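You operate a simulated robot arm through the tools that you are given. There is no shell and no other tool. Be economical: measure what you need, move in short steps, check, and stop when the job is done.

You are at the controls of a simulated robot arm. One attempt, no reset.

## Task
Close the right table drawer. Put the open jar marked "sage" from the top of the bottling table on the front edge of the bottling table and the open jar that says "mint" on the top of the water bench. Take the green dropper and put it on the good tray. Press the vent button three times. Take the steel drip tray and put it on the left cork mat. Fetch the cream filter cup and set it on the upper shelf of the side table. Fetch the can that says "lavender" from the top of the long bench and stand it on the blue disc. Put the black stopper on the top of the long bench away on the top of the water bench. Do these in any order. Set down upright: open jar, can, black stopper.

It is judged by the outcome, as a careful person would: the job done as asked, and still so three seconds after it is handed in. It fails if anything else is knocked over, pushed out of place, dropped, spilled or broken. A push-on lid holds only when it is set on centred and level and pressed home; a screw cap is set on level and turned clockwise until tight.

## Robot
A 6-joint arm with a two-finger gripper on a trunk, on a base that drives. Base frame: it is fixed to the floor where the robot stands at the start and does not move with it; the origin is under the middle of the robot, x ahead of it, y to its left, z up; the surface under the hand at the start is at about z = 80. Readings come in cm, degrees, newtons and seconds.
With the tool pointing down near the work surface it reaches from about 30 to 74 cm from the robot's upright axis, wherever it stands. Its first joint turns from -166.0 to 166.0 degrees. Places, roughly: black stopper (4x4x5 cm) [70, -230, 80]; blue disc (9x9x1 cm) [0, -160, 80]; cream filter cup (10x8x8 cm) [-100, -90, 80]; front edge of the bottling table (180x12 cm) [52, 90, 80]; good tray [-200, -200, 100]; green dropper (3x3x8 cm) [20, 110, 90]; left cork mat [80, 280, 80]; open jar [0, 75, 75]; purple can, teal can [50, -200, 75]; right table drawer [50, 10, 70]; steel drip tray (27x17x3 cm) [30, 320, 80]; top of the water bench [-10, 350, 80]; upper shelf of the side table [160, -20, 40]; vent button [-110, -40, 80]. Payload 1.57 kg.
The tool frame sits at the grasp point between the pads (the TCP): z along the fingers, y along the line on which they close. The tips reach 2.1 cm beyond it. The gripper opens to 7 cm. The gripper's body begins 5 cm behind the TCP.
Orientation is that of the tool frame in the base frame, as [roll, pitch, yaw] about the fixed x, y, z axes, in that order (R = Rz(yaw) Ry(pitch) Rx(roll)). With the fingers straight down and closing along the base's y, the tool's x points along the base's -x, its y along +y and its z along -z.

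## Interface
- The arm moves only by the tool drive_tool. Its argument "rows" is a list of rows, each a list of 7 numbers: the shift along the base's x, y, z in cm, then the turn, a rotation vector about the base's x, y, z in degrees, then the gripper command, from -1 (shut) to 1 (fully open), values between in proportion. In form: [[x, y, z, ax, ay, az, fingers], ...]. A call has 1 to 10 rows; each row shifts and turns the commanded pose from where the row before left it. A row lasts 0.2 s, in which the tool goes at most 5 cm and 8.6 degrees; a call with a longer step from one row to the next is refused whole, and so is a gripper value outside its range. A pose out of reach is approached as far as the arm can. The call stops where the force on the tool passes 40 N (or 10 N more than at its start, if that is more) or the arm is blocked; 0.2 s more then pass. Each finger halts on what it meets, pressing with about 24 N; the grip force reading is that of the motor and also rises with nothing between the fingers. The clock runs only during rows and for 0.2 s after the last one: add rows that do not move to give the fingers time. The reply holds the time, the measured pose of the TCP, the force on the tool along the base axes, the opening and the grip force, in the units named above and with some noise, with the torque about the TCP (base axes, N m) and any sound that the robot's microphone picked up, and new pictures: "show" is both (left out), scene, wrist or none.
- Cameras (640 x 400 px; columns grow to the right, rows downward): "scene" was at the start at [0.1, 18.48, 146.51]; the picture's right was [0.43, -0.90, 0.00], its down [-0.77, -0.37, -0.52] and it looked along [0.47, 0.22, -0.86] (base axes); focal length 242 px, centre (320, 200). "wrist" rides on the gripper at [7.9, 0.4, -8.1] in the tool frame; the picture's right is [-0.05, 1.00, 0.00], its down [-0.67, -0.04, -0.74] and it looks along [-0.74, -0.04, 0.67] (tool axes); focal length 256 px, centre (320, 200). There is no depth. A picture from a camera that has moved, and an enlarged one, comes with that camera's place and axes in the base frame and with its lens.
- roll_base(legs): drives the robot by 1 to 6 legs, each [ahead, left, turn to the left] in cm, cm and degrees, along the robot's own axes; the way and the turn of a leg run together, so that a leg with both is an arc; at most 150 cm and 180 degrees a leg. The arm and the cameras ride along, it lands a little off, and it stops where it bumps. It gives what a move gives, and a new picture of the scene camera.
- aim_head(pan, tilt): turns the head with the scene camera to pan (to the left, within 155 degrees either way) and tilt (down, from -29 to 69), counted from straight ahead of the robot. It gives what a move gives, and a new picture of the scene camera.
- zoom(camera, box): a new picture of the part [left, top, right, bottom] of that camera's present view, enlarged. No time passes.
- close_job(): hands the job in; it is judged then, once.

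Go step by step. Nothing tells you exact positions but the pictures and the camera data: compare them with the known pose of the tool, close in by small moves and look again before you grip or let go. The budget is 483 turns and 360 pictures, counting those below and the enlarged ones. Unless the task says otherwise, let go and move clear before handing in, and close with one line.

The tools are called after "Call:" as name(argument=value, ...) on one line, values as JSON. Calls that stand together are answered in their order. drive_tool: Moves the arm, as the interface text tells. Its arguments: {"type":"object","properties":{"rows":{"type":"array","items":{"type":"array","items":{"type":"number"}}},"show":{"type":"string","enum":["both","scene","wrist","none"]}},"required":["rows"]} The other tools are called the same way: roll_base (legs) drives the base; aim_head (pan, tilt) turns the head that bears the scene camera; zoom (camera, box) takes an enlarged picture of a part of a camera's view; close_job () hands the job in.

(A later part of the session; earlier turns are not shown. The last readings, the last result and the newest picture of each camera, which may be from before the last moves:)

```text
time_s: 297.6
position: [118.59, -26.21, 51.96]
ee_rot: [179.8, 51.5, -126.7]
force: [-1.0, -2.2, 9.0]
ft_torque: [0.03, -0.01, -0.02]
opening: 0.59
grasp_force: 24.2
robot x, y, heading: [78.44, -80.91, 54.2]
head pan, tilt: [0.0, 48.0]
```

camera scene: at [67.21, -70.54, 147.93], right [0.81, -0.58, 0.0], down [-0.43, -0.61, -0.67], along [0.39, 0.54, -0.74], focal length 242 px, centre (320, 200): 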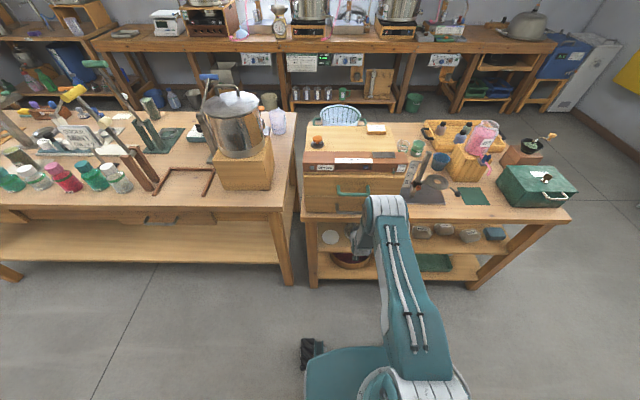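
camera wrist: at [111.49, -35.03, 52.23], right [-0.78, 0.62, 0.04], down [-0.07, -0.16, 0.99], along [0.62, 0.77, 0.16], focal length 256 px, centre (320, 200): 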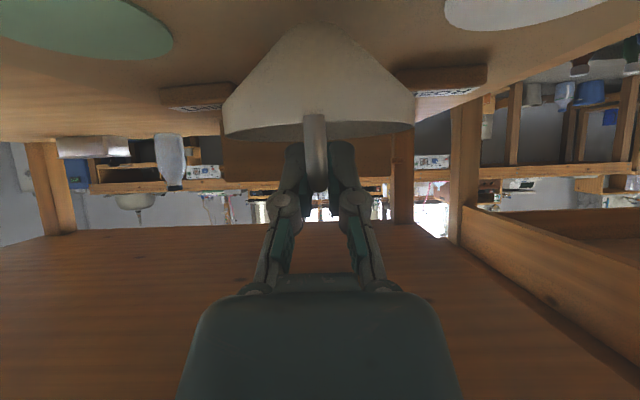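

Cup touches the shelf. I open and withdraw along the tool axis.

Call:
drive_tool(rows=[[0, 0, 0.15, 0, 0, 0, -0.6], [0, 0, 0, 0, 0, 0, -0.4], [0, 0, 0, 0, 0, 0, -0.4], [-0.9, -1.25, 1.25, 0, 0, 0, -0.4], [-1.35, -1.9, 1.9, 0, 0, 0, -0.4], [-1.35, -1.9, 1.9, 0, 0, 0, -0.4], [-2, -2.8, 0.5, 0, 0, 0, -0.4], [0, 0, 0, 0, 0, 0, -0.4]], show="both")

```text
time_s: 299.4
position: [112.93, -34.15, 57.61]
ee_rot: [179.8, 51.4, -126.7]
force: [0.0, 0.0, -0.1]
ft_torque: [-0.02, -0.01, 0.0]
opening: 2.08
grasp_force: 0.0
robot x, y, heading: [78.38, -81.63, 54.4]
head pan, tilt: [0.0, 48.0]
camera scene: at [67.2, -70.56, 147.93], right [0.81, -0.58, 0.0], down [-0.43, -0.61, -0.67], along [0.39, 0.54, -0.74], focal length 242 px, centre (320, 200)
camera wrist: at [105.92, -42.93, 56.43], right [-0.78, 0.62, 0.04], down [-0.07, -0.16, 0.99], along [0.62, 0.77, 0.16], focal length 256 px, centre (320, 200)
```

scene: 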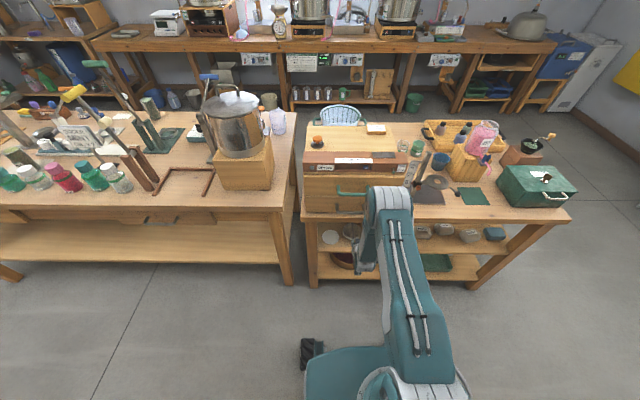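
wrist: 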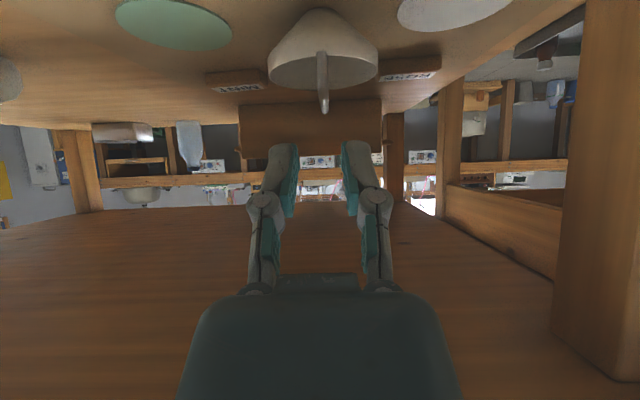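

The filter cup stands on the upper shelf. I back away, raise and straighten the tool.

Call:
roll_base(legs=[[-20, 0, 0]])

Call:
drive_tool(rows=[[0, 0, 5, 0, 0, 0, 0], [0, 0, 5, 0, 0, 0, 0.5], [0, 0, 5, 0, 0, 0, 1], [0, 0, 5, -6.9, 5, 0, 1], [0, 0, 5, -6.9, 5, 0, 1], [0, 0, 5, -6.9, 5, 0, 1], [0, 0, 5, -6.9, 5, 0, 1], [0, 0, 5, -6.9, 5, 0, 1], [0, 0, 5, -6.9, 5, 0, 1], [0, 0, 3, 0, 0, 0, 1]], show="scene")

```text
time_s: 301.0
position: [101.48, -50.25, 57.55]
ee_rot: [179.9, 51.3, -126.7]
force: [-0.4, -0.2, 1.0]
ft_torque: [0.0, 0.02, -0.02]
opening: 2.07
grasp_force: 0.1
robot x, y, heading: [67.02, -97.38, 54.4]
head pan, tilt: [0.0, 48.0]
camera scene: at [55.63, -86.68, 147.93], right [0.81, -0.58, 0.0], down [-0.43, -0.6, -0.67], along [0.39, 0.54, -0.74], focal length 242 px, centre (320, 200)
```

scene: 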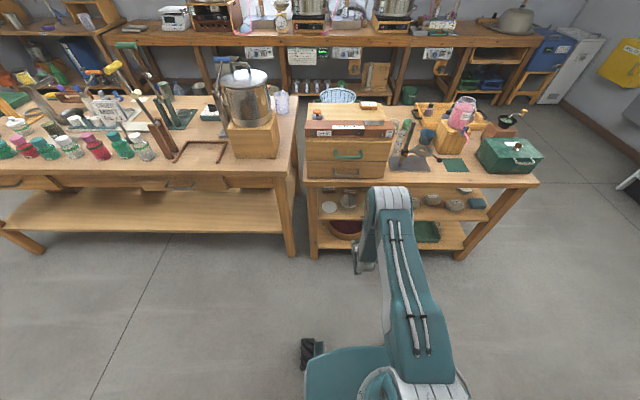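

```text
time_s: 303.2
position: [101.53, -50.2, 105.6]
ee_rot: [-179.5, 0.2, -126.4]
force: [-0.1, -0.5, 0.2]
ft_torque: [0.0, 0.01, -0.03]
opening: 6.99
grasp_force: 0.0
robot x, y, heading: [67.08, -97.37, 54.2]
head pan, tilt: [0.0, 48.0]
camera scene: at [55.61, -86.69, 147.93], right [0.81, -0.58, 0.0], down [-0.43, -0.6, -0.67], along [0.39, 0.54, -0.74], focal length 242 px, centre (320, 200)
```

scene: 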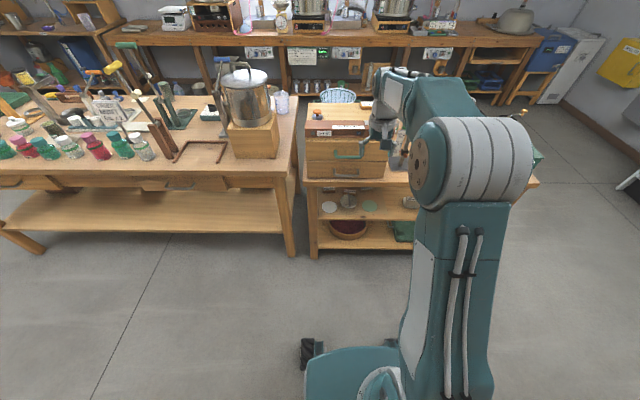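

I tuck the arm and drive around the right end of the long bench to its far side.

Call:
drive_tool(rows=[[-2.7, -3.7, 0, 0, 0, 0, 1], [-2.7, -3.7, 1, 0, 0, 0, 1], [-1.8, -2.5, 0, 0, 0, 0, 1], [0, 0, 0, 0, 0, 0, 1]], show="none")

Call:
roll_base(legs=[[0, -127, 0]])

Call:
aim_head(pan=150, tilt=45)

```text
time_s: 304.2
position: [94.2, -60.22, 106.79]
ee_rot: [-179.6, 0.1, -126.4]
force: [-0.4, -0.6, 0.6]
ft_torque: [0.01, 0.02, -0.02]
opening: 6.98
grasp_force: 0.0
robot x, y, heading: [67.11, -97.28, 54.1]
head pan, tilt: [0.0, 48.0]
```

```text
time_s: 310.7
position: [198.11, -135.82, 106.75]
ee_rot: [-179.5, 0.3, -127.1]
force: [0.0, -0.1, -0.3]
ft_torque: [0.0, -0.01, 0.04]
opening: 6.99
grasp_force: 0.1
robot x, y, heading: [170.79, -172.59, 53.5]
head pan, tilt: [0.0, 48.0]
camera scene: at [159.23, -161.96, 147.92], right [0.81, -0.59, 0.0], down [-0.44, -0.6, -0.67], along [0.4, 0.54, -0.74], focal length 242 px, centre (320, 200)
```

scene: 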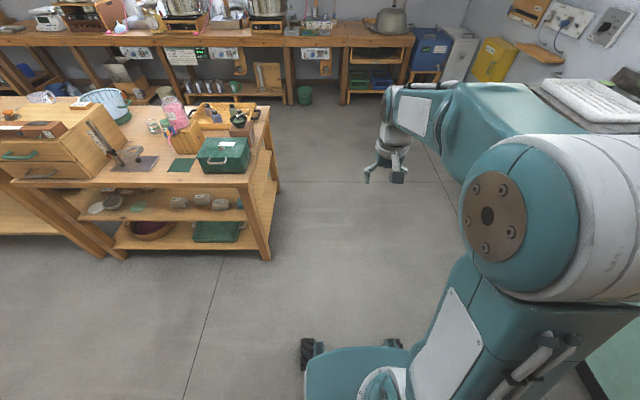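

```text
time_s: 313.0
position: [198.26, -135.83, 106.8]
ee_rot: [-179.5, 0.3, -127.1]
force: [-0.5, -0.6, -0.8]
ft_torque: [0.0, 0.02, 0.04]
opening: 7.0
grasp_force: 0.0
robot x, y, heading: [170.64, -172.6, 53.6]
head pan, tilt: [150.0, 45.0]
camera scene: at [147.21, -171.65, 148.36], right [-0.4, 0.92, 0.0], down [0.65, 0.28, -0.71], along [-0.65, -0.28, -0.71], focal length 242 px, centre (320, 200)
```

scene: 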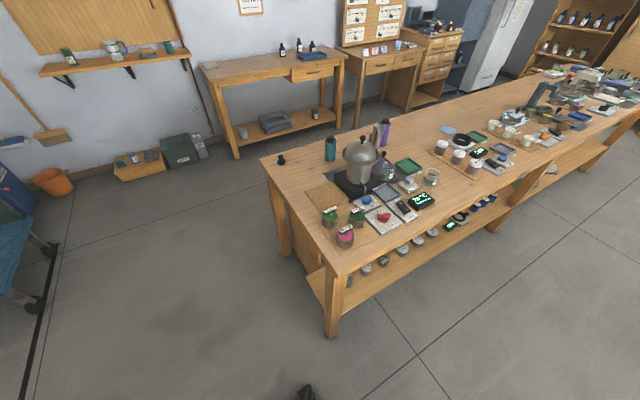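

Call:
roll_base(legs=[[-100, 0, 0.6], [-70, 0, 0], [0, 55, 0]])

Call:
aim_head(pan=15, tilt=50)

Call:
zoom(camera="scene", box=[160, 80, 460, 270])

```text
time_s: 324.5
position: [51.93, -240.19, 106.86]
ee_rot: [-179.7, 0.3, -128.0]
force: [-0.7, 0.0, 0.1]
ft_torque: [0.04, -0.02, 0.02]
opening: 7.0
grasp_force: 0.0
robot x, y, heading: [23.84, -276.47, 52.8]
head pan, tilt: [150.0, 45.0]
camera scene: at [0.56, -275.31, 148.41], right [-0.39, 0.92, 0.0], down [0.65, 0.27, -0.71], along [-0.65, -0.27, -0.71], focal length 242 px, centre (320, 200)
```

scene: 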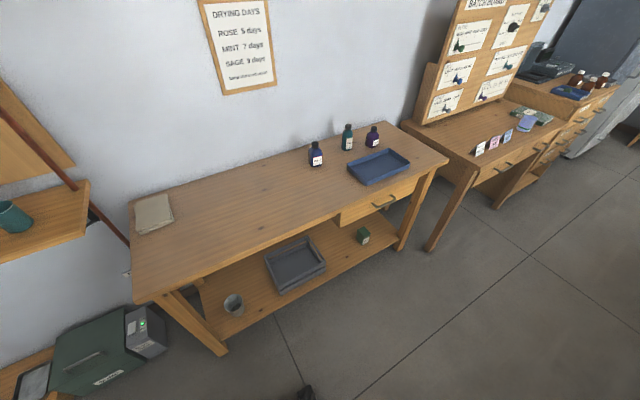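

```text
time_s: 326.7
position: [51.69, -239.97, 106.83]
ee_rot: [-179.7, 0.3, -128.0]
force: [-0.4, 0.1, 0.0]
ft_torque: [-0.01, 0.03, 0.02]
opening: 6.98
grasp_force: 0.0
robot x, y, heading: [23.62, -276.47, 52.6]
head pan, tilt: [15.0, 50.0]
camera scene: at [10.67, -264.79, 147.66], right [0.93, -0.38, 0.0], down [-0.29, -0.71, -0.64], along [0.24, 0.59, -0.77], focal length 242 px, centre (320, 200)
```

scene: 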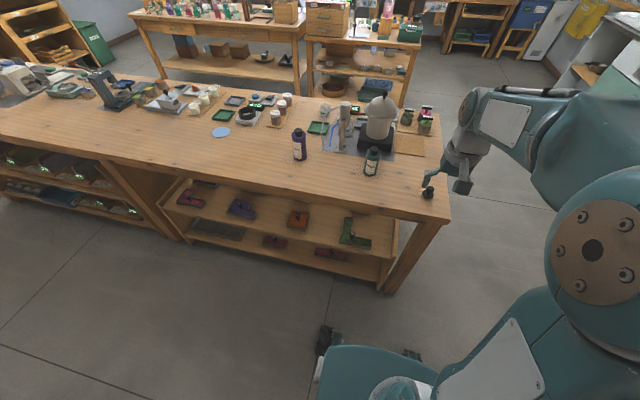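

```text
2.11 times, centred on (310, 175) of scene
camera zoom: at [10.67, -264.79, 147.66], right [0.93, -0.38, 0.0], down [-0.29, -0.71, -0.64], along [0.24, 0.59, -0.77], focal length 509 px, centre (341, 253)
```

zoom: 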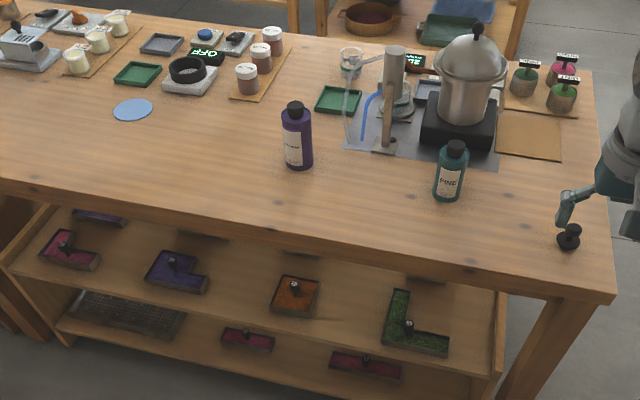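

Call:
zoom(camera="scene", box=[280, 120, 400, 190])

```text
5.33 times, centred on (340, 155) of scene
camera zoom: at [10.67, -264.79, 147.66], right [0.93, -0.38, 0.0], down [-0.29, -0.71, -0.64], along [0.24, 0.59, -0.77], focal length 1289 px, centre (213, 440)
```

zoom: 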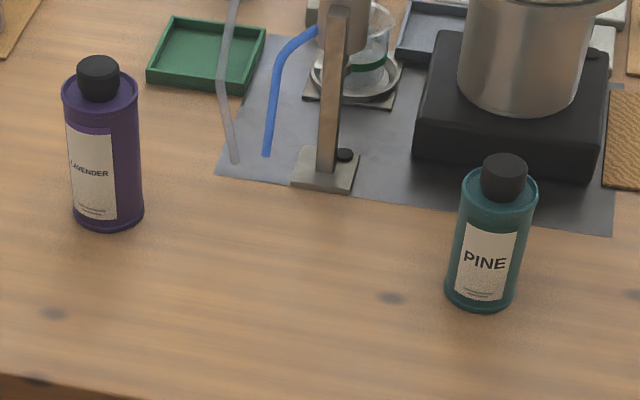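

The purple can reads LAVENDER at ≈[32.8,−188.2]; the blue disc is at ≈[4,−158]. I square up in front of the purple can.

Call:
roll_base(legs=[[0, 0, 1.6], [3, 44, 0]])

Call:
aim_head(pan=0, tilt=55)

Call:
zoom(camera="wrist", box=[0, 0, 640, 400])

```text
time_s: 329.7
position: [17.67, -211.9, 106.8]
ee_rot: [-179.8, 0.3, -126.7]
force: [-0.1, 0.1, -0.5]
ft_torque: [0.02, -0.02, -0.02]
opening: 6.98
grasp_force: 0.1
robot x, y, heading: [-9.91, -248.56, 54.1]
head pan, tilt: [15.0, 50.0]
camera scene: at [-22.62, -237.65, 147.72], right [0.93, -0.36, 0.0], down [-0.28, -0.71, -0.64], along [0.23, 0.6, -0.77], focal length 242 px, centre (320, 200)
```

scene: 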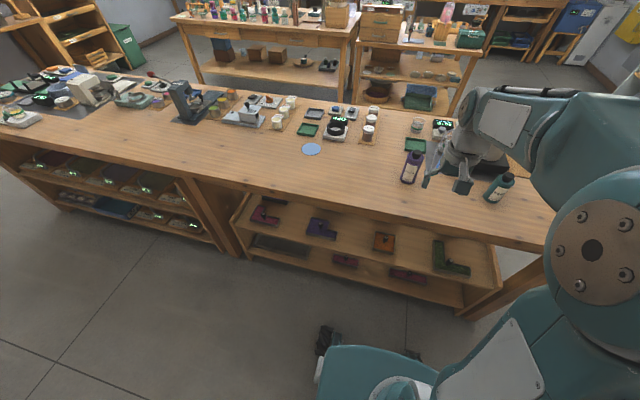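

```text
time_s: 330.5
position: [17.58, -211.75, 106.67]
ee_rot: [-179.6, 0.2, -126.8]
force: [-0.2, 0.1, 0.2]
ft_torque: [-0.01, 0.02, 0.01]
opening: 7.0
grasp_force: 0.1
robot x, y, heading: [-9.7, -248.69, 54.3]
head pan, tilt: [0.0, 55.0]
camera scene: at [-21.43, -238.79, 147.03], right [0.81, -0.59, 0.0], down [-0.48, -0.66, -0.57], along [0.34, 0.46, -0.82], focal length 242 px, centre (320, 200)
```

scene: 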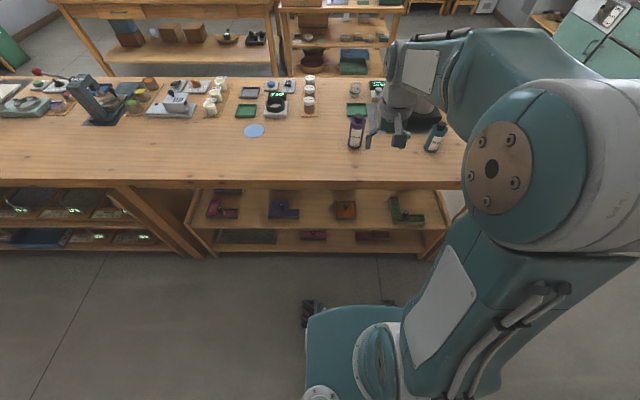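

```text
1.00 times, centred on (320, 200) of wrist (not enlarged: the box is as wide or as high as the picture)
camera zoom: at [12.43, -217.82, 114.88], right [-0.77, 0.64, -0.01], down [0.42, 0.51, 0.75], along [0.48, 0.57, -0.66], focal length 256 px, centre (320, 200)
```

zoom: 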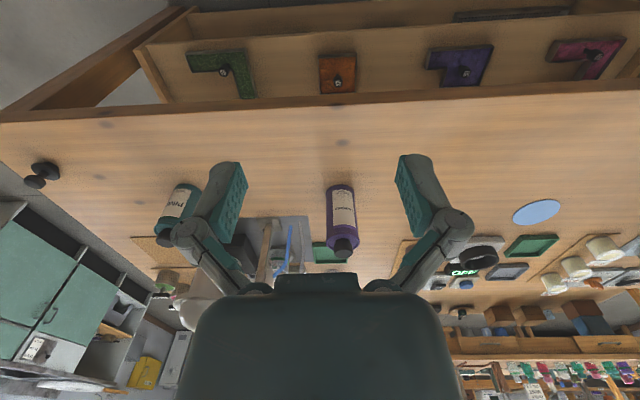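

Call:
roll_base(legs=[[9.5, 0, 0]])

Call:
drive_tool(rows=[[2.3, 3, 0, 0, 0, 0, 1], [2.3, 3, 0, 0, 0, 0, 1], [0, 0, 0, 0, 0, 0, 1]], show="both")

Call:
zoom(camera="scene", box=[300, 70, 440, 170])

```text
time_s: 331.6
position: [22.86, -204.0, 106.78]
ee_rot: [-179.5, 0.3, -126.6]
force: [0.8, 1.0, -0.4]
ft_torque: [-0.01, 0.0, 0.02]
opening: 6.98
grasp_force: 0.1
robot x, y, heading: [-4.07, -240.93, 54.0]
head pan, tilt: [0.0, 55.0]
camera scene: at [-16.16, -231.04, 147.0], right [0.81, -0.59, 0.0], down [-0.48, -0.66, -0.57], along [0.34, 0.46, -0.82], focal length 242 px, centre (320, 200)
```

scene: 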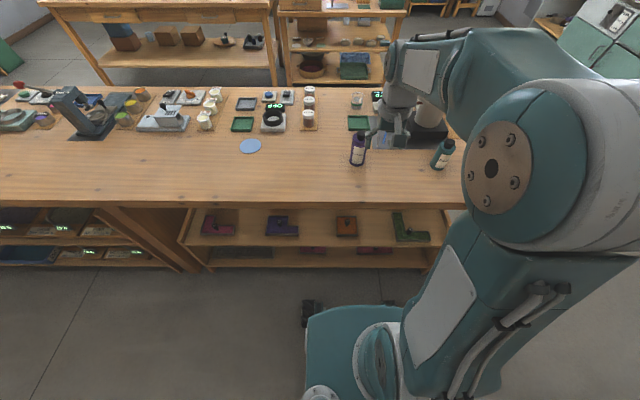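

```text
time_s: 332.4
position: [27.53, -198.05, 106.91]
ee_rot: [-179.6, 0.3, -126.7]
force: [0.5, 0.4, -0.2]
ft_torque: [0.01, 0.0, 0.01]
opening: 6.98
grasp_force: 0.1
robot x, y, heading: [-4.16, -241.2, 54.2]
head pan, tilt: [0.0, 55.0]
camera scene: at [-16.08, -231.03, 147.01], right [0.81, -0.59, 0.0], down [-0.48, -0.66, -0.57], along [0.34, 0.46, -0.82], focal length 242 px, centre (320, 200)
camera wrist: at [22.39, -204.15, 115.05], right [-0.77, 0.64, -0.01], down [0.42, 0.51, 0.75], along [0.48, 0.57, -0.66], focal length 256 px, centre (320, 200)
```

scene: 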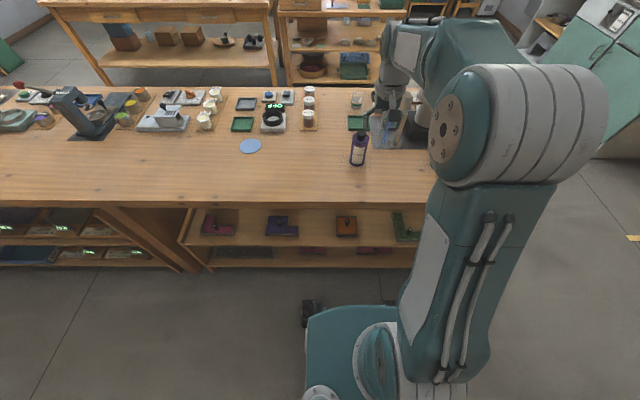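
wrist: 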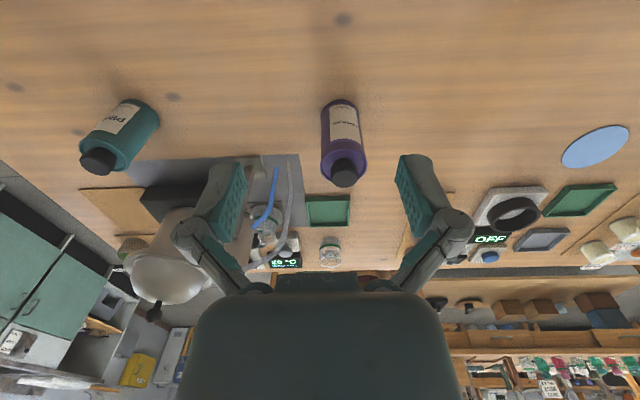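

```text
4.00 times, centred on (370, 120) of scene
camera zoom: at [-16.08, -231.03, 147.01], right [0.81, -0.59, 0.0], down [-0.48, -0.66, -0.57], along [0.34, 0.46, -0.82], focal length 967 px, centre (120, 520)
```

zoom: 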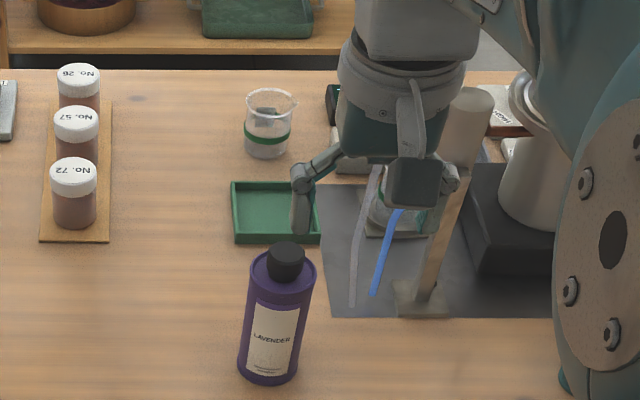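

Lavender can: axis [32.5,−188.3], cap top z≈94.5. I move above it.

Call:
drive_tool(rows=[[1.7, 3.3, 0, 0, 0, 0, 1], [1.7, 3.3, 0, 0, 0, 0, 1], [1.6, 3.1, 0, 0, 0, 0, 1], [0, 0, -3, 0, 0, 0, 1], [0, 0, -3, 0, 0, 0, 1], [0, 0, 0, 0, 0, 0, 1]], show="both")

Call:
zoom(camera="scene", box=[300, 70, 440, 170])

```text
time_s: 333.8
position: [32.62, -188.3, 100.6]
ee_rot: [-179.7, 0.3, -126.7]
force: [0.8, -0.3, 0.6]
ft_torque: [0.01, 0.02, 0.03]
opening: 6.98
grasp_force: 0.0
robot x, y, heading: [-4.74, -241.07, 54.2]
head pan, tilt: [0.0, 55.0]
camera scene: at [-16.05, -230.99, 147.01], right [0.81, -0.59, 0.0], down [-0.48, -0.66, -0.57], along [0.34, 0.46, -0.82], focal length 242 px, centre (320, 200)
camera wrist: at [27.47, -194.44, 108.77], right [-0.77, 0.64, -0.01], down [0.42, 0.51, 0.75], along [0.48, 0.57, -0.66], focal length 256 px, centre (320, 200)
```

scene: 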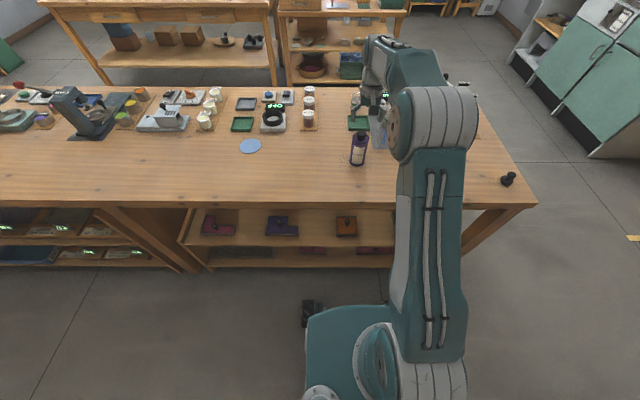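
wrist: 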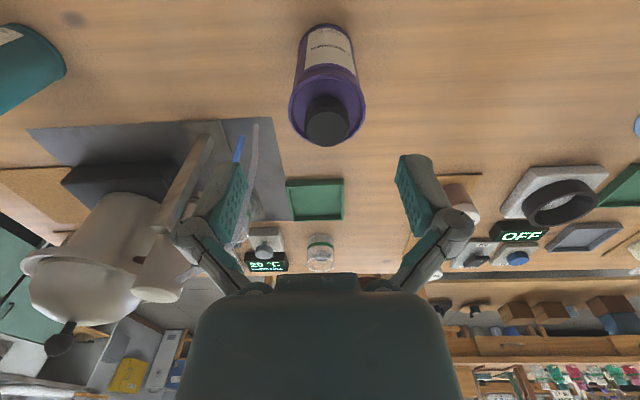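

```text
4.00 times, centred on (370, 120) of scene
camera zoom: at [-16.05, -230.99, 147.01], right [0.81, -0.59, 0.0], down [-0.48, -0.66, -0.57], along [0.34, 0.46, -0.82], focal length 967 px, centre (120, 520)
```

zoom: 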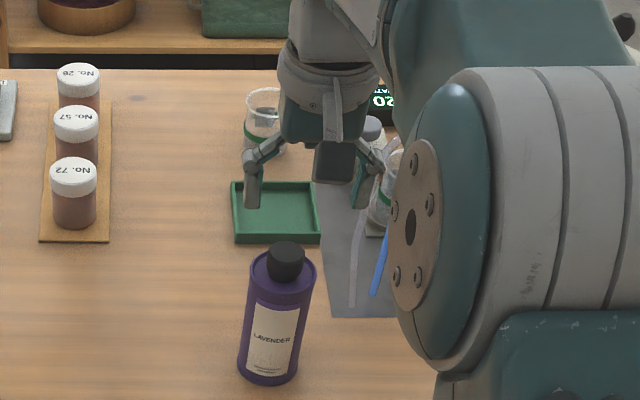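

Cap is ~0.4 cm left and 0.6 cm further; body looks about 5.3 cm wide. I correct and descend.

Call:
drive_tool(rows=[[0.03, 0.72, -3, 0, 0, 0, 1], [0, 0, -3, 0, 0, 0, 1], [0, 0, 0, 0, 0, 0, 1]], show="wrist")

```text
time_s: 334.6
position: [32.6, -187.65, 94.61]
ee_rot: [-179.6, 0.1, -126.7]
force: [-0.2, 0.3, 0.4]
ft_torque: [-0.01, 0.01, -0.02]
opening: 7.01
grasp_force: 0.0
robot x, y, heading: [-4.11, -241.13, 54.2]
head pan, tilt: [0.0, 55.0]
camera wrist: at [27.47, -193.75, 102.76], right [-0.77, 0.64, -0.01], down [0.42, 0.51, 0.75], along [0.48, 0.57, -0.66], focal length 256 px, centre (320, 200)
```

wrist: 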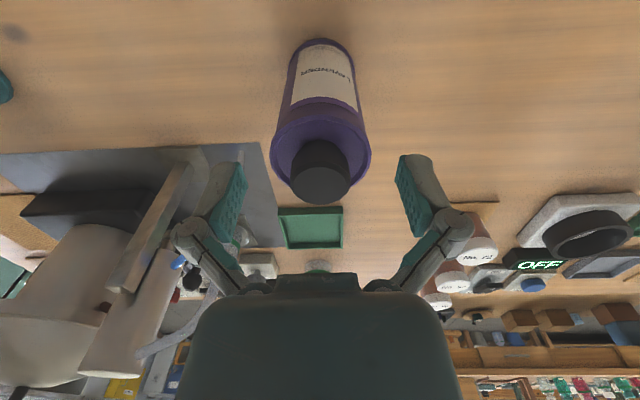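

Centred. I lower to the shoulder level and close.

Call:
drive_tool(rows=[[0, 0, -2, 0, 0, 0, 1], [0, 0, -2, 0, 0, 0, 1], [0, 0, 0, 0, 0, 0, 0.6], [0, 0, 0, 0, 0, 0, 0], [0, 0, 0, 0, 0, 0, -1], [0, 0, 0, 0, 0, 0, -1]], show="wrist")

```text
time_s: 336.0
position: [32.66, -187.7, 90.64]
ee_rot: [-179.7, 0.3, -126.6]
force: [0.5, -1.5, 1.6]
ft_torque: [0.09, -0.04, 0.04]
opening: 5.53
grasp_force: 24.1
robot x, y, heading: [-4.38, -241.1, 53.9]
head pan, tilt: [0.0, 55.0]
camera wrist: at [27.52, -193.8, 98.79], right [-0.77, 0.64, -0.01], down [0.42, 0.51, 0.75], along [0.48, 0.57, -0.66], focal length 256 px, centre (320, 200)
```

wrist: 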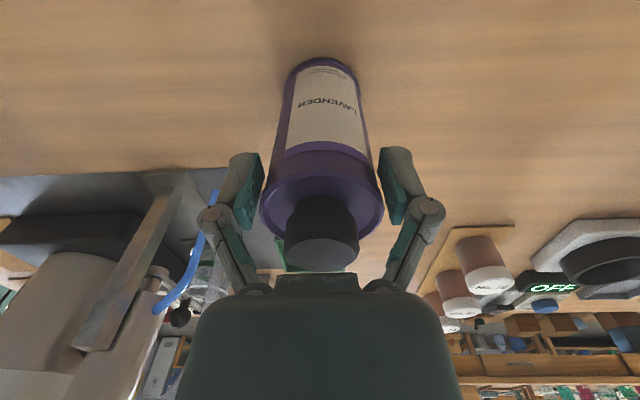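

Gripped at 5.5 cm. I lift it and tuck back.

Call:
drive_tool(rows=[[0, 0, 2, 0, 0, 0, -1], [0, 0, 4, 0, 0, 0, -1], [0, 0, 5, 0, 0, 0, -1], [0, 0, 4, 0, 0, 0, -1], [-2.7, -3.8, 0, 0, 0, 0, -1], [-2.7, -3.8, 0, 0, 0, 0, -1], [-2, -3, 0, 0, 0, 0, -1], [0, 0, 0, 0, 0, 0, -1]], show="wrist")

Call:
roll_base(legs=[[0, 40, 0]])

Call:
zoom(camera="scene", box=[240, 60, 480, 210])

```text
time_s: 337.8
position: [24.99, -198.2, 105.61]
ee_rot: [-179.6, 0.2, -126.6]
force: [-0.6, 0.3, -3.8]
ft_torque: [-0.05, 0.04, -0.01]
opening: 5.49
grasp_force: 24.0
robot x, y, heading: [-4.63, -241.26, 54.2]
head pan, tilt: [0.0, 55.0]
camera wrist: at [19.86, -204.33, 113.77], right [-0.77, 0.64, -0.01], down [0.42, 0.51, 0.75], along [0.48, 0.57, -0.66], focal length 256 px, centre (320, 200)
```

wrist: 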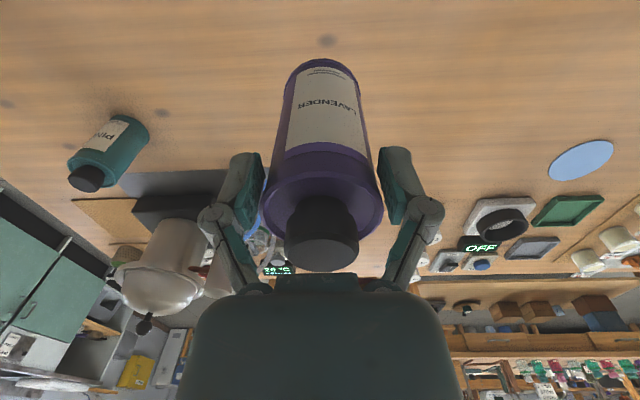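

```text
time_s: 340.3
position: [-7.6, -174.52, 105.58]
ee_rot: [-179.8, 0.2, -127.0]
force: [0.0, -0.5, -3.3]
ft_torque: [-0.03, 0.04, -0.01]
opening: 5.45
grasp_force: 24.1
robot x, y, heading: [-37.59, -217.09, 53.9]
head pan, tilt: [0.0, 55.0]
camera scene: at [-48.61, -207.29, 147.07], right [0.81, -0.59, 0.0], down [-0.49, -0.66, -0.57], along [0.34, 0.46, -0.82], focal length 242 px, centre (320, 200)
```

scene: 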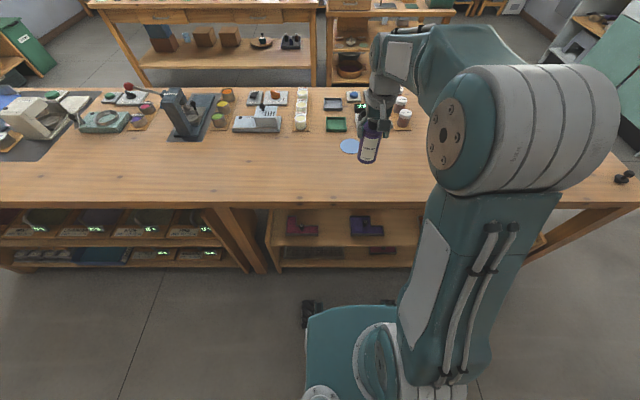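

```text
2.67 times, centred on (360, 135) of scene
camera zoom: at [-48.61, -207.29, 147.07], right [0.81, -0.59, 0.0], down [-0.49, -0.66, -0.57], along [0.34, 0.46, -0.82], focal length 645 px, centre (213, 373)
```

zoom: 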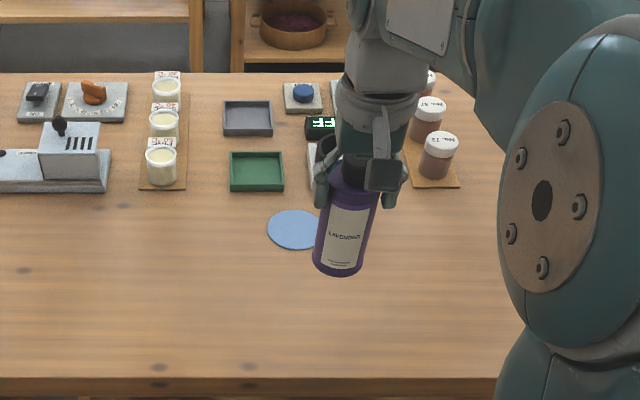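

Disc is at ≈[4.3,−156.5]. I move the base 5 cm closer and bring the can over it.

Call:
roll_base(legs=[[5, 0, 0.3]])

Call:
drive_tool(rows=[[2.2, 3.4, 0, 0, 0, 0, -1], [2.2, 3.4, 0, 0, 0, 0, -1], [2.2, 3.4, -1, 0, 0, 0, -1], [0, 0, -2, 0, 0, 0, -1], [0, 0, 0, 0, 0, 0, -1]], show="both")

Call:
zoom(camera="scene", box=[280, 80, 440, 190])

```text
time_s: 341.3
position: [-5.31, -170.0, 105.62]
ee_rot: [-179.5, 0.3, -126.6]
force: [-0.7, 0.3, -2.8]
ft_torque: [-0.04, 0.03, 0.01]
opening: 5.46
grasp_force: 23.8
robot x, y, heading: [-34.57, -213.12, 54.3]
head pan, tilt: [0.0, 55.0]
camera scene: at [-46.37, -202.84, 146.99], right [0.81, -0.59, 0.0], down [-0.48, -0.67, -0.57], along [0.34, 0.46, -0.82], focal length 242 px, centre (320, 200)
```

scene: 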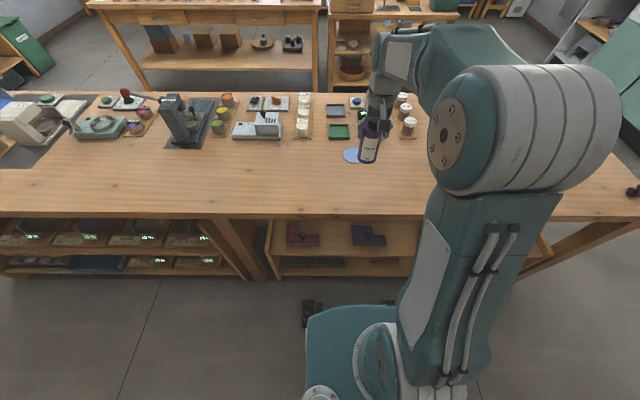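

```text
time_s: 342.5
position: [1.14, -159.67, 102.89]
ee_rot: [-179.6, 0.3, -126.6]
force: [-0.8, -1.1, -3.5]
ft_torque: [-0.03, 0.02, -0.01]
opening: 5.45
grasp_force: 24.1
robot x, y, heading: [-34.65, -212.74, 54.3]
head pan, tilt: [0.0, 55.0]
camera scene: at [-46.25, -202.84, 147.0], right [0.81, -0.59, 0.0], down [-0.48, -0.67, -0.57], along [0.34, 0.46, -0.82], focal length 242 px, centre (320, 200)
camera wrist: at [-3.93, -165.86, 110.94], right [-0.77, 0.64, -0.01], down [0.42, 0.51, 0.75], along [0.48, 0.57, -0.66], focal length 256 px, centre (320, 200)
```

scene: 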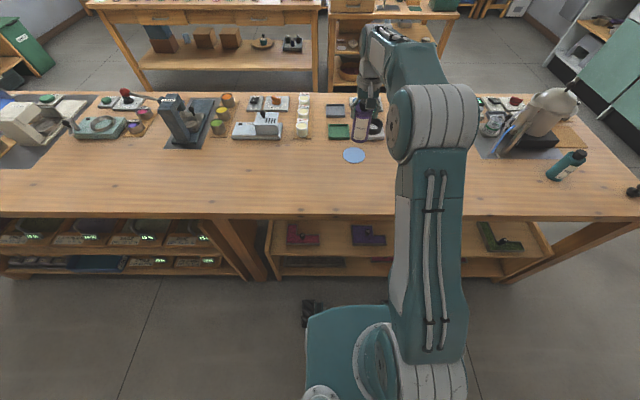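
wrist: 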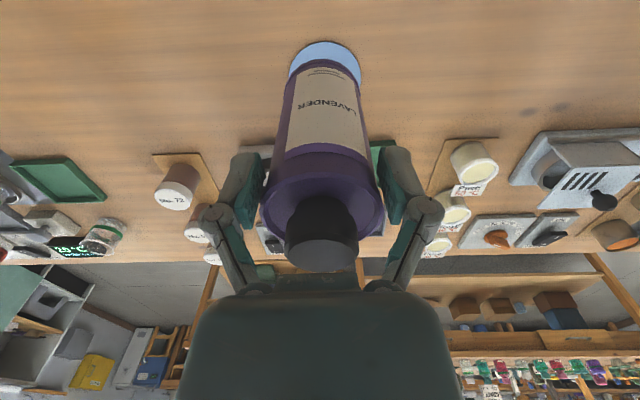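

```text
3.64 times, centred on (360, 135) of scene
camera zoom: at [-46.25, -202.84, 147.0], right [0.81, -0.59, 0.0], down [-0.48, -0.67, -0.57], along [0.34, 0.46, -0.82], focal length 879 px, centre (174, 436)
```

zoom: 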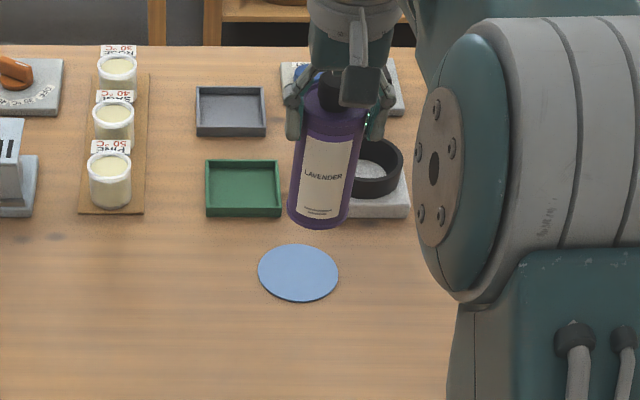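

Disc centre is ≈[4.1,−156.1]. I move the last bit and lower.

Call:
drive_tool(rows=[[1.5, 1.8, 0, 0, 0, 0, -1], [1.46, 1.77, 0, 0, 0, 0, -1], [0, 0, -3, 0, 0, 0, -1], [0, 0, -3, 0, 0, 0, -1], [0, 0, -2, 0, 0, 0, -1], [0, 0, 0, 0, 0, 0, -1]], show="both")

Call:
zoom(camera="scene", box=[280, 80, 440, 190])

```text
time_s: 343.9
position: [4.15, -156.01, 94.77]
ee_rot: [-179.6, 0.3, -126.6]
force: [-0.4, 0.6, -3.0]
ft_torque: [-0.05, 0.03, -0.01]
opening: 5.46
grasp_force: 24.0
robot x, y, heading: [-34.52, -212.99, 53.9]
head pan, tilt: [0.0, 55.0]
camera scene: at [-46.22, -202.83, 147.0], right [0.81, -0.59, 0.0], down [-0.48, -0.67, -0.57], along [0.34, 0.46, -0.82], focal length 242 px, centre (320, 200)
camera wrist: at [-1.01, -162.2, 102.85], right [-0.77, 0.64, -0.01], down [0.42, 0.51, 0.75], along [0.48, 0.57, -0.66], focal length 256 px, centre (320, 200)
```

scene: 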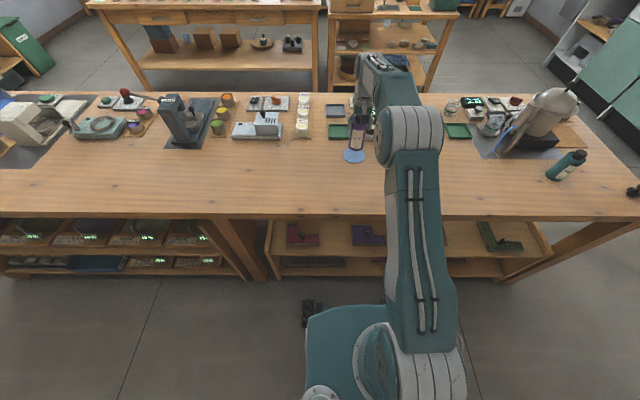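
wrist: 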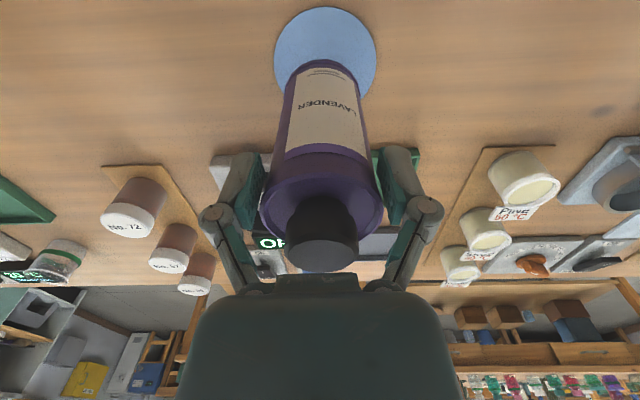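

```text
3.64 times, centred on (360, 135) of scene
camera zoom: at [-46.22, -202.83, 147.0], right [0.81, -0.59, 0.0], down [-0.48, -0.67, -0.57], along [0.34, 0.46, -0.82], focal length 879 px, centre (174, 436)
```

zoom: 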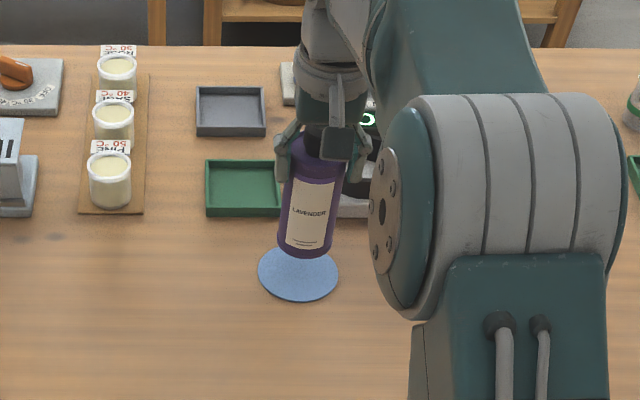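

Both views say the can is ~1 cm too far; I shift back 1.1 cm and lower on to the disc.

Call:
drive_tool(rows=[[-0.64, -0.9, 0, 0, 0, 0, -1], [0, 0, -1.5, 0, 0, 0, -1], [0, 0, -0.8, 0, 0, 0, -1], [0, 0, -0.3, 0, 0, 0, -1], [0, 0, 0, 0, 0, 0, -1]], show="wrist")

Call:
zoom(camera="scene", box=[320, 110, 400, 180])

```text
time_s: 345.1
position: [3.57, -157.14, 92.04]
ee_rot: [-179.6, 0.3, -126.7]
force: [-0.3, -0.1, -4.1]
ft_torque: [-0.06, 0.03, -0.05]
opening: 5.44
grasp_force: 24.0
robot x, y, heading: [-34.24, -213.06, 54.2]
head pan, tilt: [0.0, 55.0]
camera wrist: at [-1.67, -163.3, 100.18], right [-0.77, 0.64, -0.01], down [0.42, 0.51, 0.75], along [0.48, 0.57, -0.66], focal length 256 px, centre (320, 200)
```

wrist: 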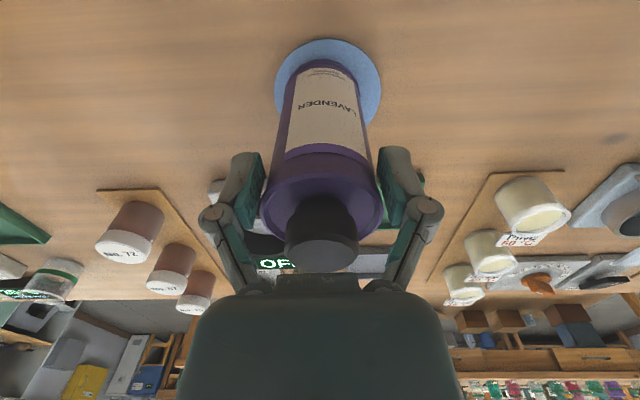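

```text
5.71 times, centred on (360, 145) of scene
camera zoom: at [-46.23, -202.84, 147.0], right [0.81, -0.59, 0.0], down [-0.48, -0.67, -0.57], along [0.34, 0.46, -0.82], focal length 1382 px, centre (91, 514)
```

zoom: 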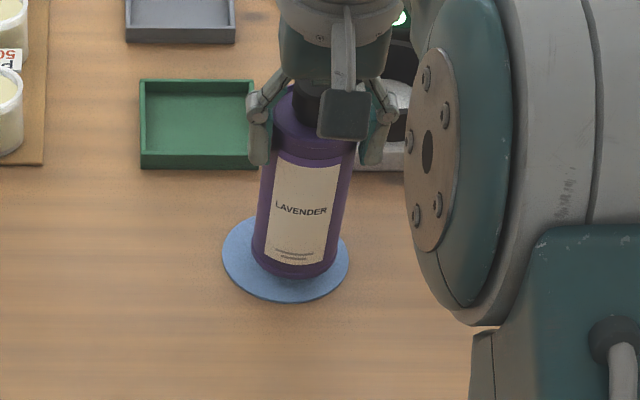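

Call:
drive_tool(rows=[[-0.3, 0.25, -0.2, 0, 0, 0, -1], [0, 0, -0.3, 0, 0, 0, -1], [0, 0, -0.3, 0, 0, 0, -1], [0, 0, 0, 0, 0, 0, -1]], show="none")

```text
time_s: 346.1
position: [3.26, -156.81, 91.19]
ee_rot: [-179.6, 0.2, -126.7]
force: [0.9, 0.7, -3.3]
ft_torque: [-0.06, 0.0, 0.04]
opening: 5.45
grasp_force: 24.3
robot x, y, heading: [-34.4, -213.31, 54.2]
head pan, tilt: [0.0, 55.0]
```

Call:
drive_tool(rows=[[0, 0, -0.3, 0, 0, 0, -1], [0, 0, -0.2, 0, 0, 0, -1], [0, 0, 0, 0, 0, 0, -1]], show="none")

```text
time_s: 346.9
position: [3.25, -156.89, 90.88]
ee_rot: [-179.6, 0.3, -126.6]
force: [-0.1, 1.0, 1.3]
ft_torque: [0.01, -0.01, -0.03]
opening: 5.45
grasp_force: 23.5
robot x, y, heading: [-35.07, -213.12, 54.3]
head pan, tilt: [0.0, 55.0]
```

Weight is taken by the disc. I open and lift straight up.

Call:
drive_tool(rows=[[0, 0, 0, 0, 0, 0, 0.6], [0, 0, 0, 0, 0, 0, 1], [0, 0, 0, 0, 0, 0, 1], [0, 0, 2, 0, 0, 0, 1], [0, 0, 4, 0, 0, 0, 1], [0, 0, 5, 0, 0, 0, 1], [0, 0, 5, 0, 0, 0, 1]], show="wrist")

Call:
zoom(camera="scene", box=[300, 90, 420, 180])

```text
time_s: 348.5
position: [3.33, -156.78, 106.82]
ee_rot: [-179.7, 0.3, -126.6]
force: [-0.5, 0.2, 0.2]
ft_torque: [-0.06, -0.01, 0.0]
opening: 7.02
grasp_force: 0.0
robot x, y, heading: [-34.53, -213.18, 54.1]
head pan, tilt: [0.0, 55.0]
camera wrist: at [-1.78, -162.92, 114.99], right [-0.77, 0.64, -0.01], down [0.42, 0.52, 0.75], along [0.48, 0.57, -0.66], focal length 256 px, centre (320, 200)
```

wrist: 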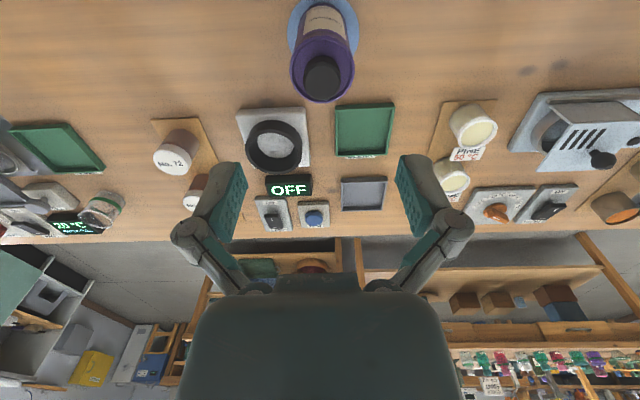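

```text
4.44 times, centred on (360, 135) of scene
camera zoom: at [-46.24, -202.85, 147.01], right [0.81, -0.59, 0.0], down [-0.48, -0.67, -0.57], along [0.34, 0.46, -0.82], focal length 1074 px, centre (142, 489)
```

zoom: 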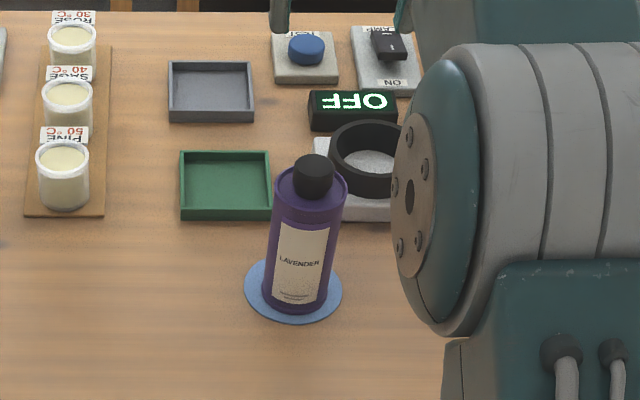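

The lavender can stands on the blue disc. Next the black stopper at ≈[68,−226.5]; I tuck the arm and drive right.

Call:
drive_tool(rows=[[-2.7, -3.9, 0, 0, 0, 0, 1], [-2.7, -3.9, 0, 0, 0, 0, 1], [-2.7, -3.9, 0, 0, 0, 0, 1], [-2.7, -3.9, 0, 0, 0, 0, 1], [-1.5, -2.2, 0, 0, 0, 0, 1]], show="none")

Call:
roll_base(legs=[[-11, 0, 0], [0, -91, 0]])

Call:
zoom(camera="scene", box=[240, 60, 480, 220])

Call:
zoom(camera="wrist", box=[0, 0, 640, 400])

```text
time_s: 349.7
position: [-9.08, -174.85, 106.7]
ee_rot: [-179.5, 0.2, -126.6]
force: [-0.2, 0.2, -0.3]
ft_torque: [-0.02, 0.0, 0.03]
opening: 6.99
grasp_force: 0.1
robot x, y, heading: [-34.22, -212.88, 54.2]
head pan, tilt: [0.0, 55.0]
```

```text
time_s: 355.2
position: [57.32, -236.66, 106.8]
ee_rot: [-179.5, 0.3, -127.1]
force: [0.5, -0.4, -0.2]
ft_torque: [-0.01, 0.0, 0.0]
opening: 6.99
grasp_force: 0.1
robot x, y, heading: [31.68, -274.78, 53.5]
head pan, tilt: [0.0, 55.0]
camera scene: at [19.68, -264.57, 146.98], right [0.81, -0.59, 0.0], down [-0.48, -0.66, -0.57], along [0.34, 0.46, -0.82], focal length 242 px, centre (320, 200)
```

scene: 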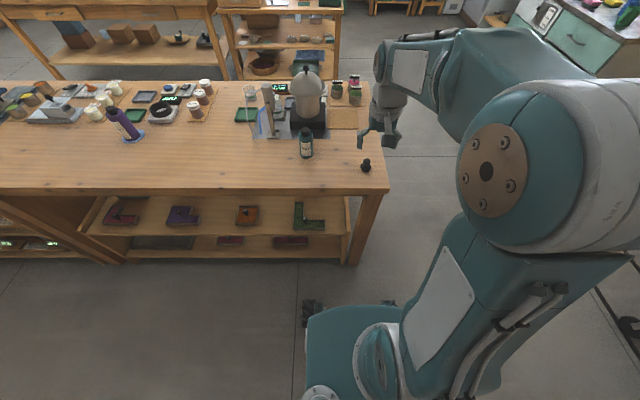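

```text
2.50 times, centred on (360, 140) of scene
camera zoom: at [19.68, -264.57, 146.98], right [0.81, -0.59, 0.0], down [-0.48, -0.66, -0.57], along [0.34, 0.46, -0.82], focal length 604 px, centre (220, 350)
```

zoom: 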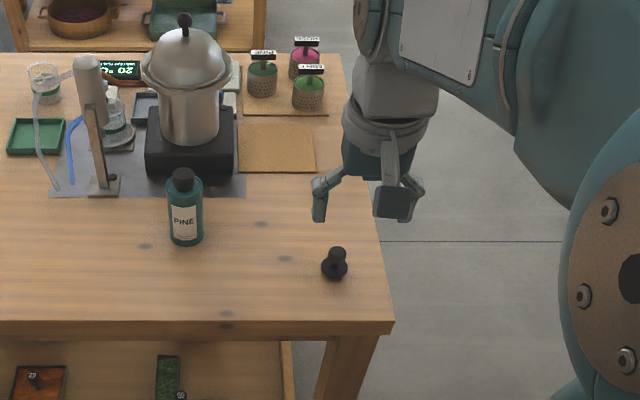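

```text
1.00 times, centred on (320, 200) of wrist (not enlarged: the box is as wide or as high as the picture)
camera zoom: at [52.18, -242.75, 114.92], right [-0.76, 0.64, -0.01], down [0.42, 0.51, 0.75], along [0.49, 0.57, -0.66], focal length 256 px, centre (320, 200)
```

zoom: 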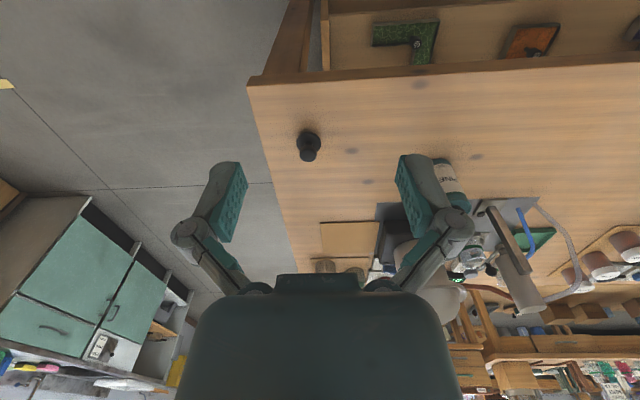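

Stopper axis is ≈[69.4,−225.7]. I move over it and descend.

Call:
drive_tool(rows=[[3, 2.75, 0, 0, 0, 0, 1], [3, 2.75, 0, 0, 0, 0, 1], [3, 2.75, -2, 0, 0, 0, 1], [3.1, 2.75, -2, 0, 0, 0, 0.6], [0, 0, -4, 0, 0, 0, 0.6], [0, 0, -4, 0, 0, 0, 0.6], [0, 0, 0, 0, 0, 0, 0.6]], show="both")

Call:
zoom(camera="scene", box=[320, 100, 420, 190])

```text
time_s: 356.8
position: [69.72, -225.9, 94.65]
ee_rot: [-179.6, 0.3, -127.2]
force: [0.5, 0.6, 0.5]
ft_torque: [0.0, 0.01, -0.05]
opening: 5.58
grasp_force: 0.1
robot x, y, heading: [31.82, -274.92, 53.7]
head pan, tilt: [0.0, 55.0]
camera scene: at [19.94, -264.64, 147.01], right [0.81, -0.59, 0.0], down [-0.49, -0.66, -0.57], along [0.34, 0.46, -0.82], focal length 242 px, centre (320, 200)
camera wrist: at [64.54, -232.02, 102.74], right [-0.76, 0.64, -0.01], down [0.42, 0.51, 0.75], along [0.49, 0.57, -0.66], focal length 256 px, centre (320, 200)
```

scene: 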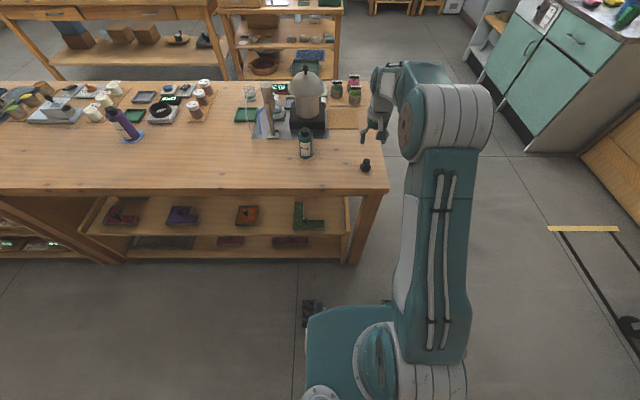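
wrist: 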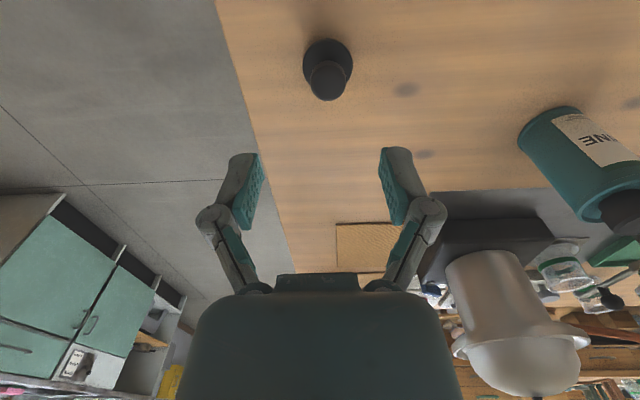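

```text
4.44 times, centred on (370, 145) of scene
camera zoom: at [19.94, -264.64, 147.01], right [0.81, -0.59, 0.0], down [-0.49, -0.66, -0.57], along [0.34, 0.46, -0.82], focal length 1074 px, centre (98, 444)
```

zoom: 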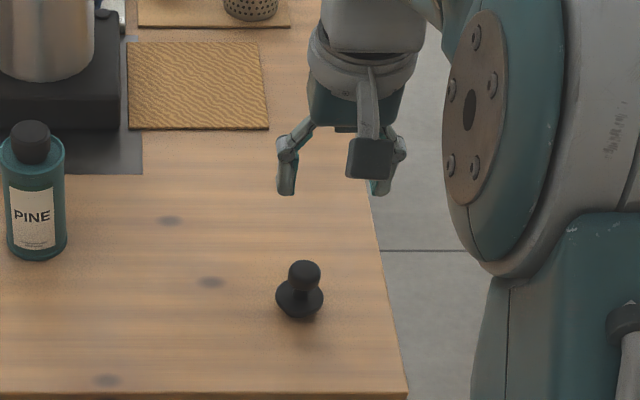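

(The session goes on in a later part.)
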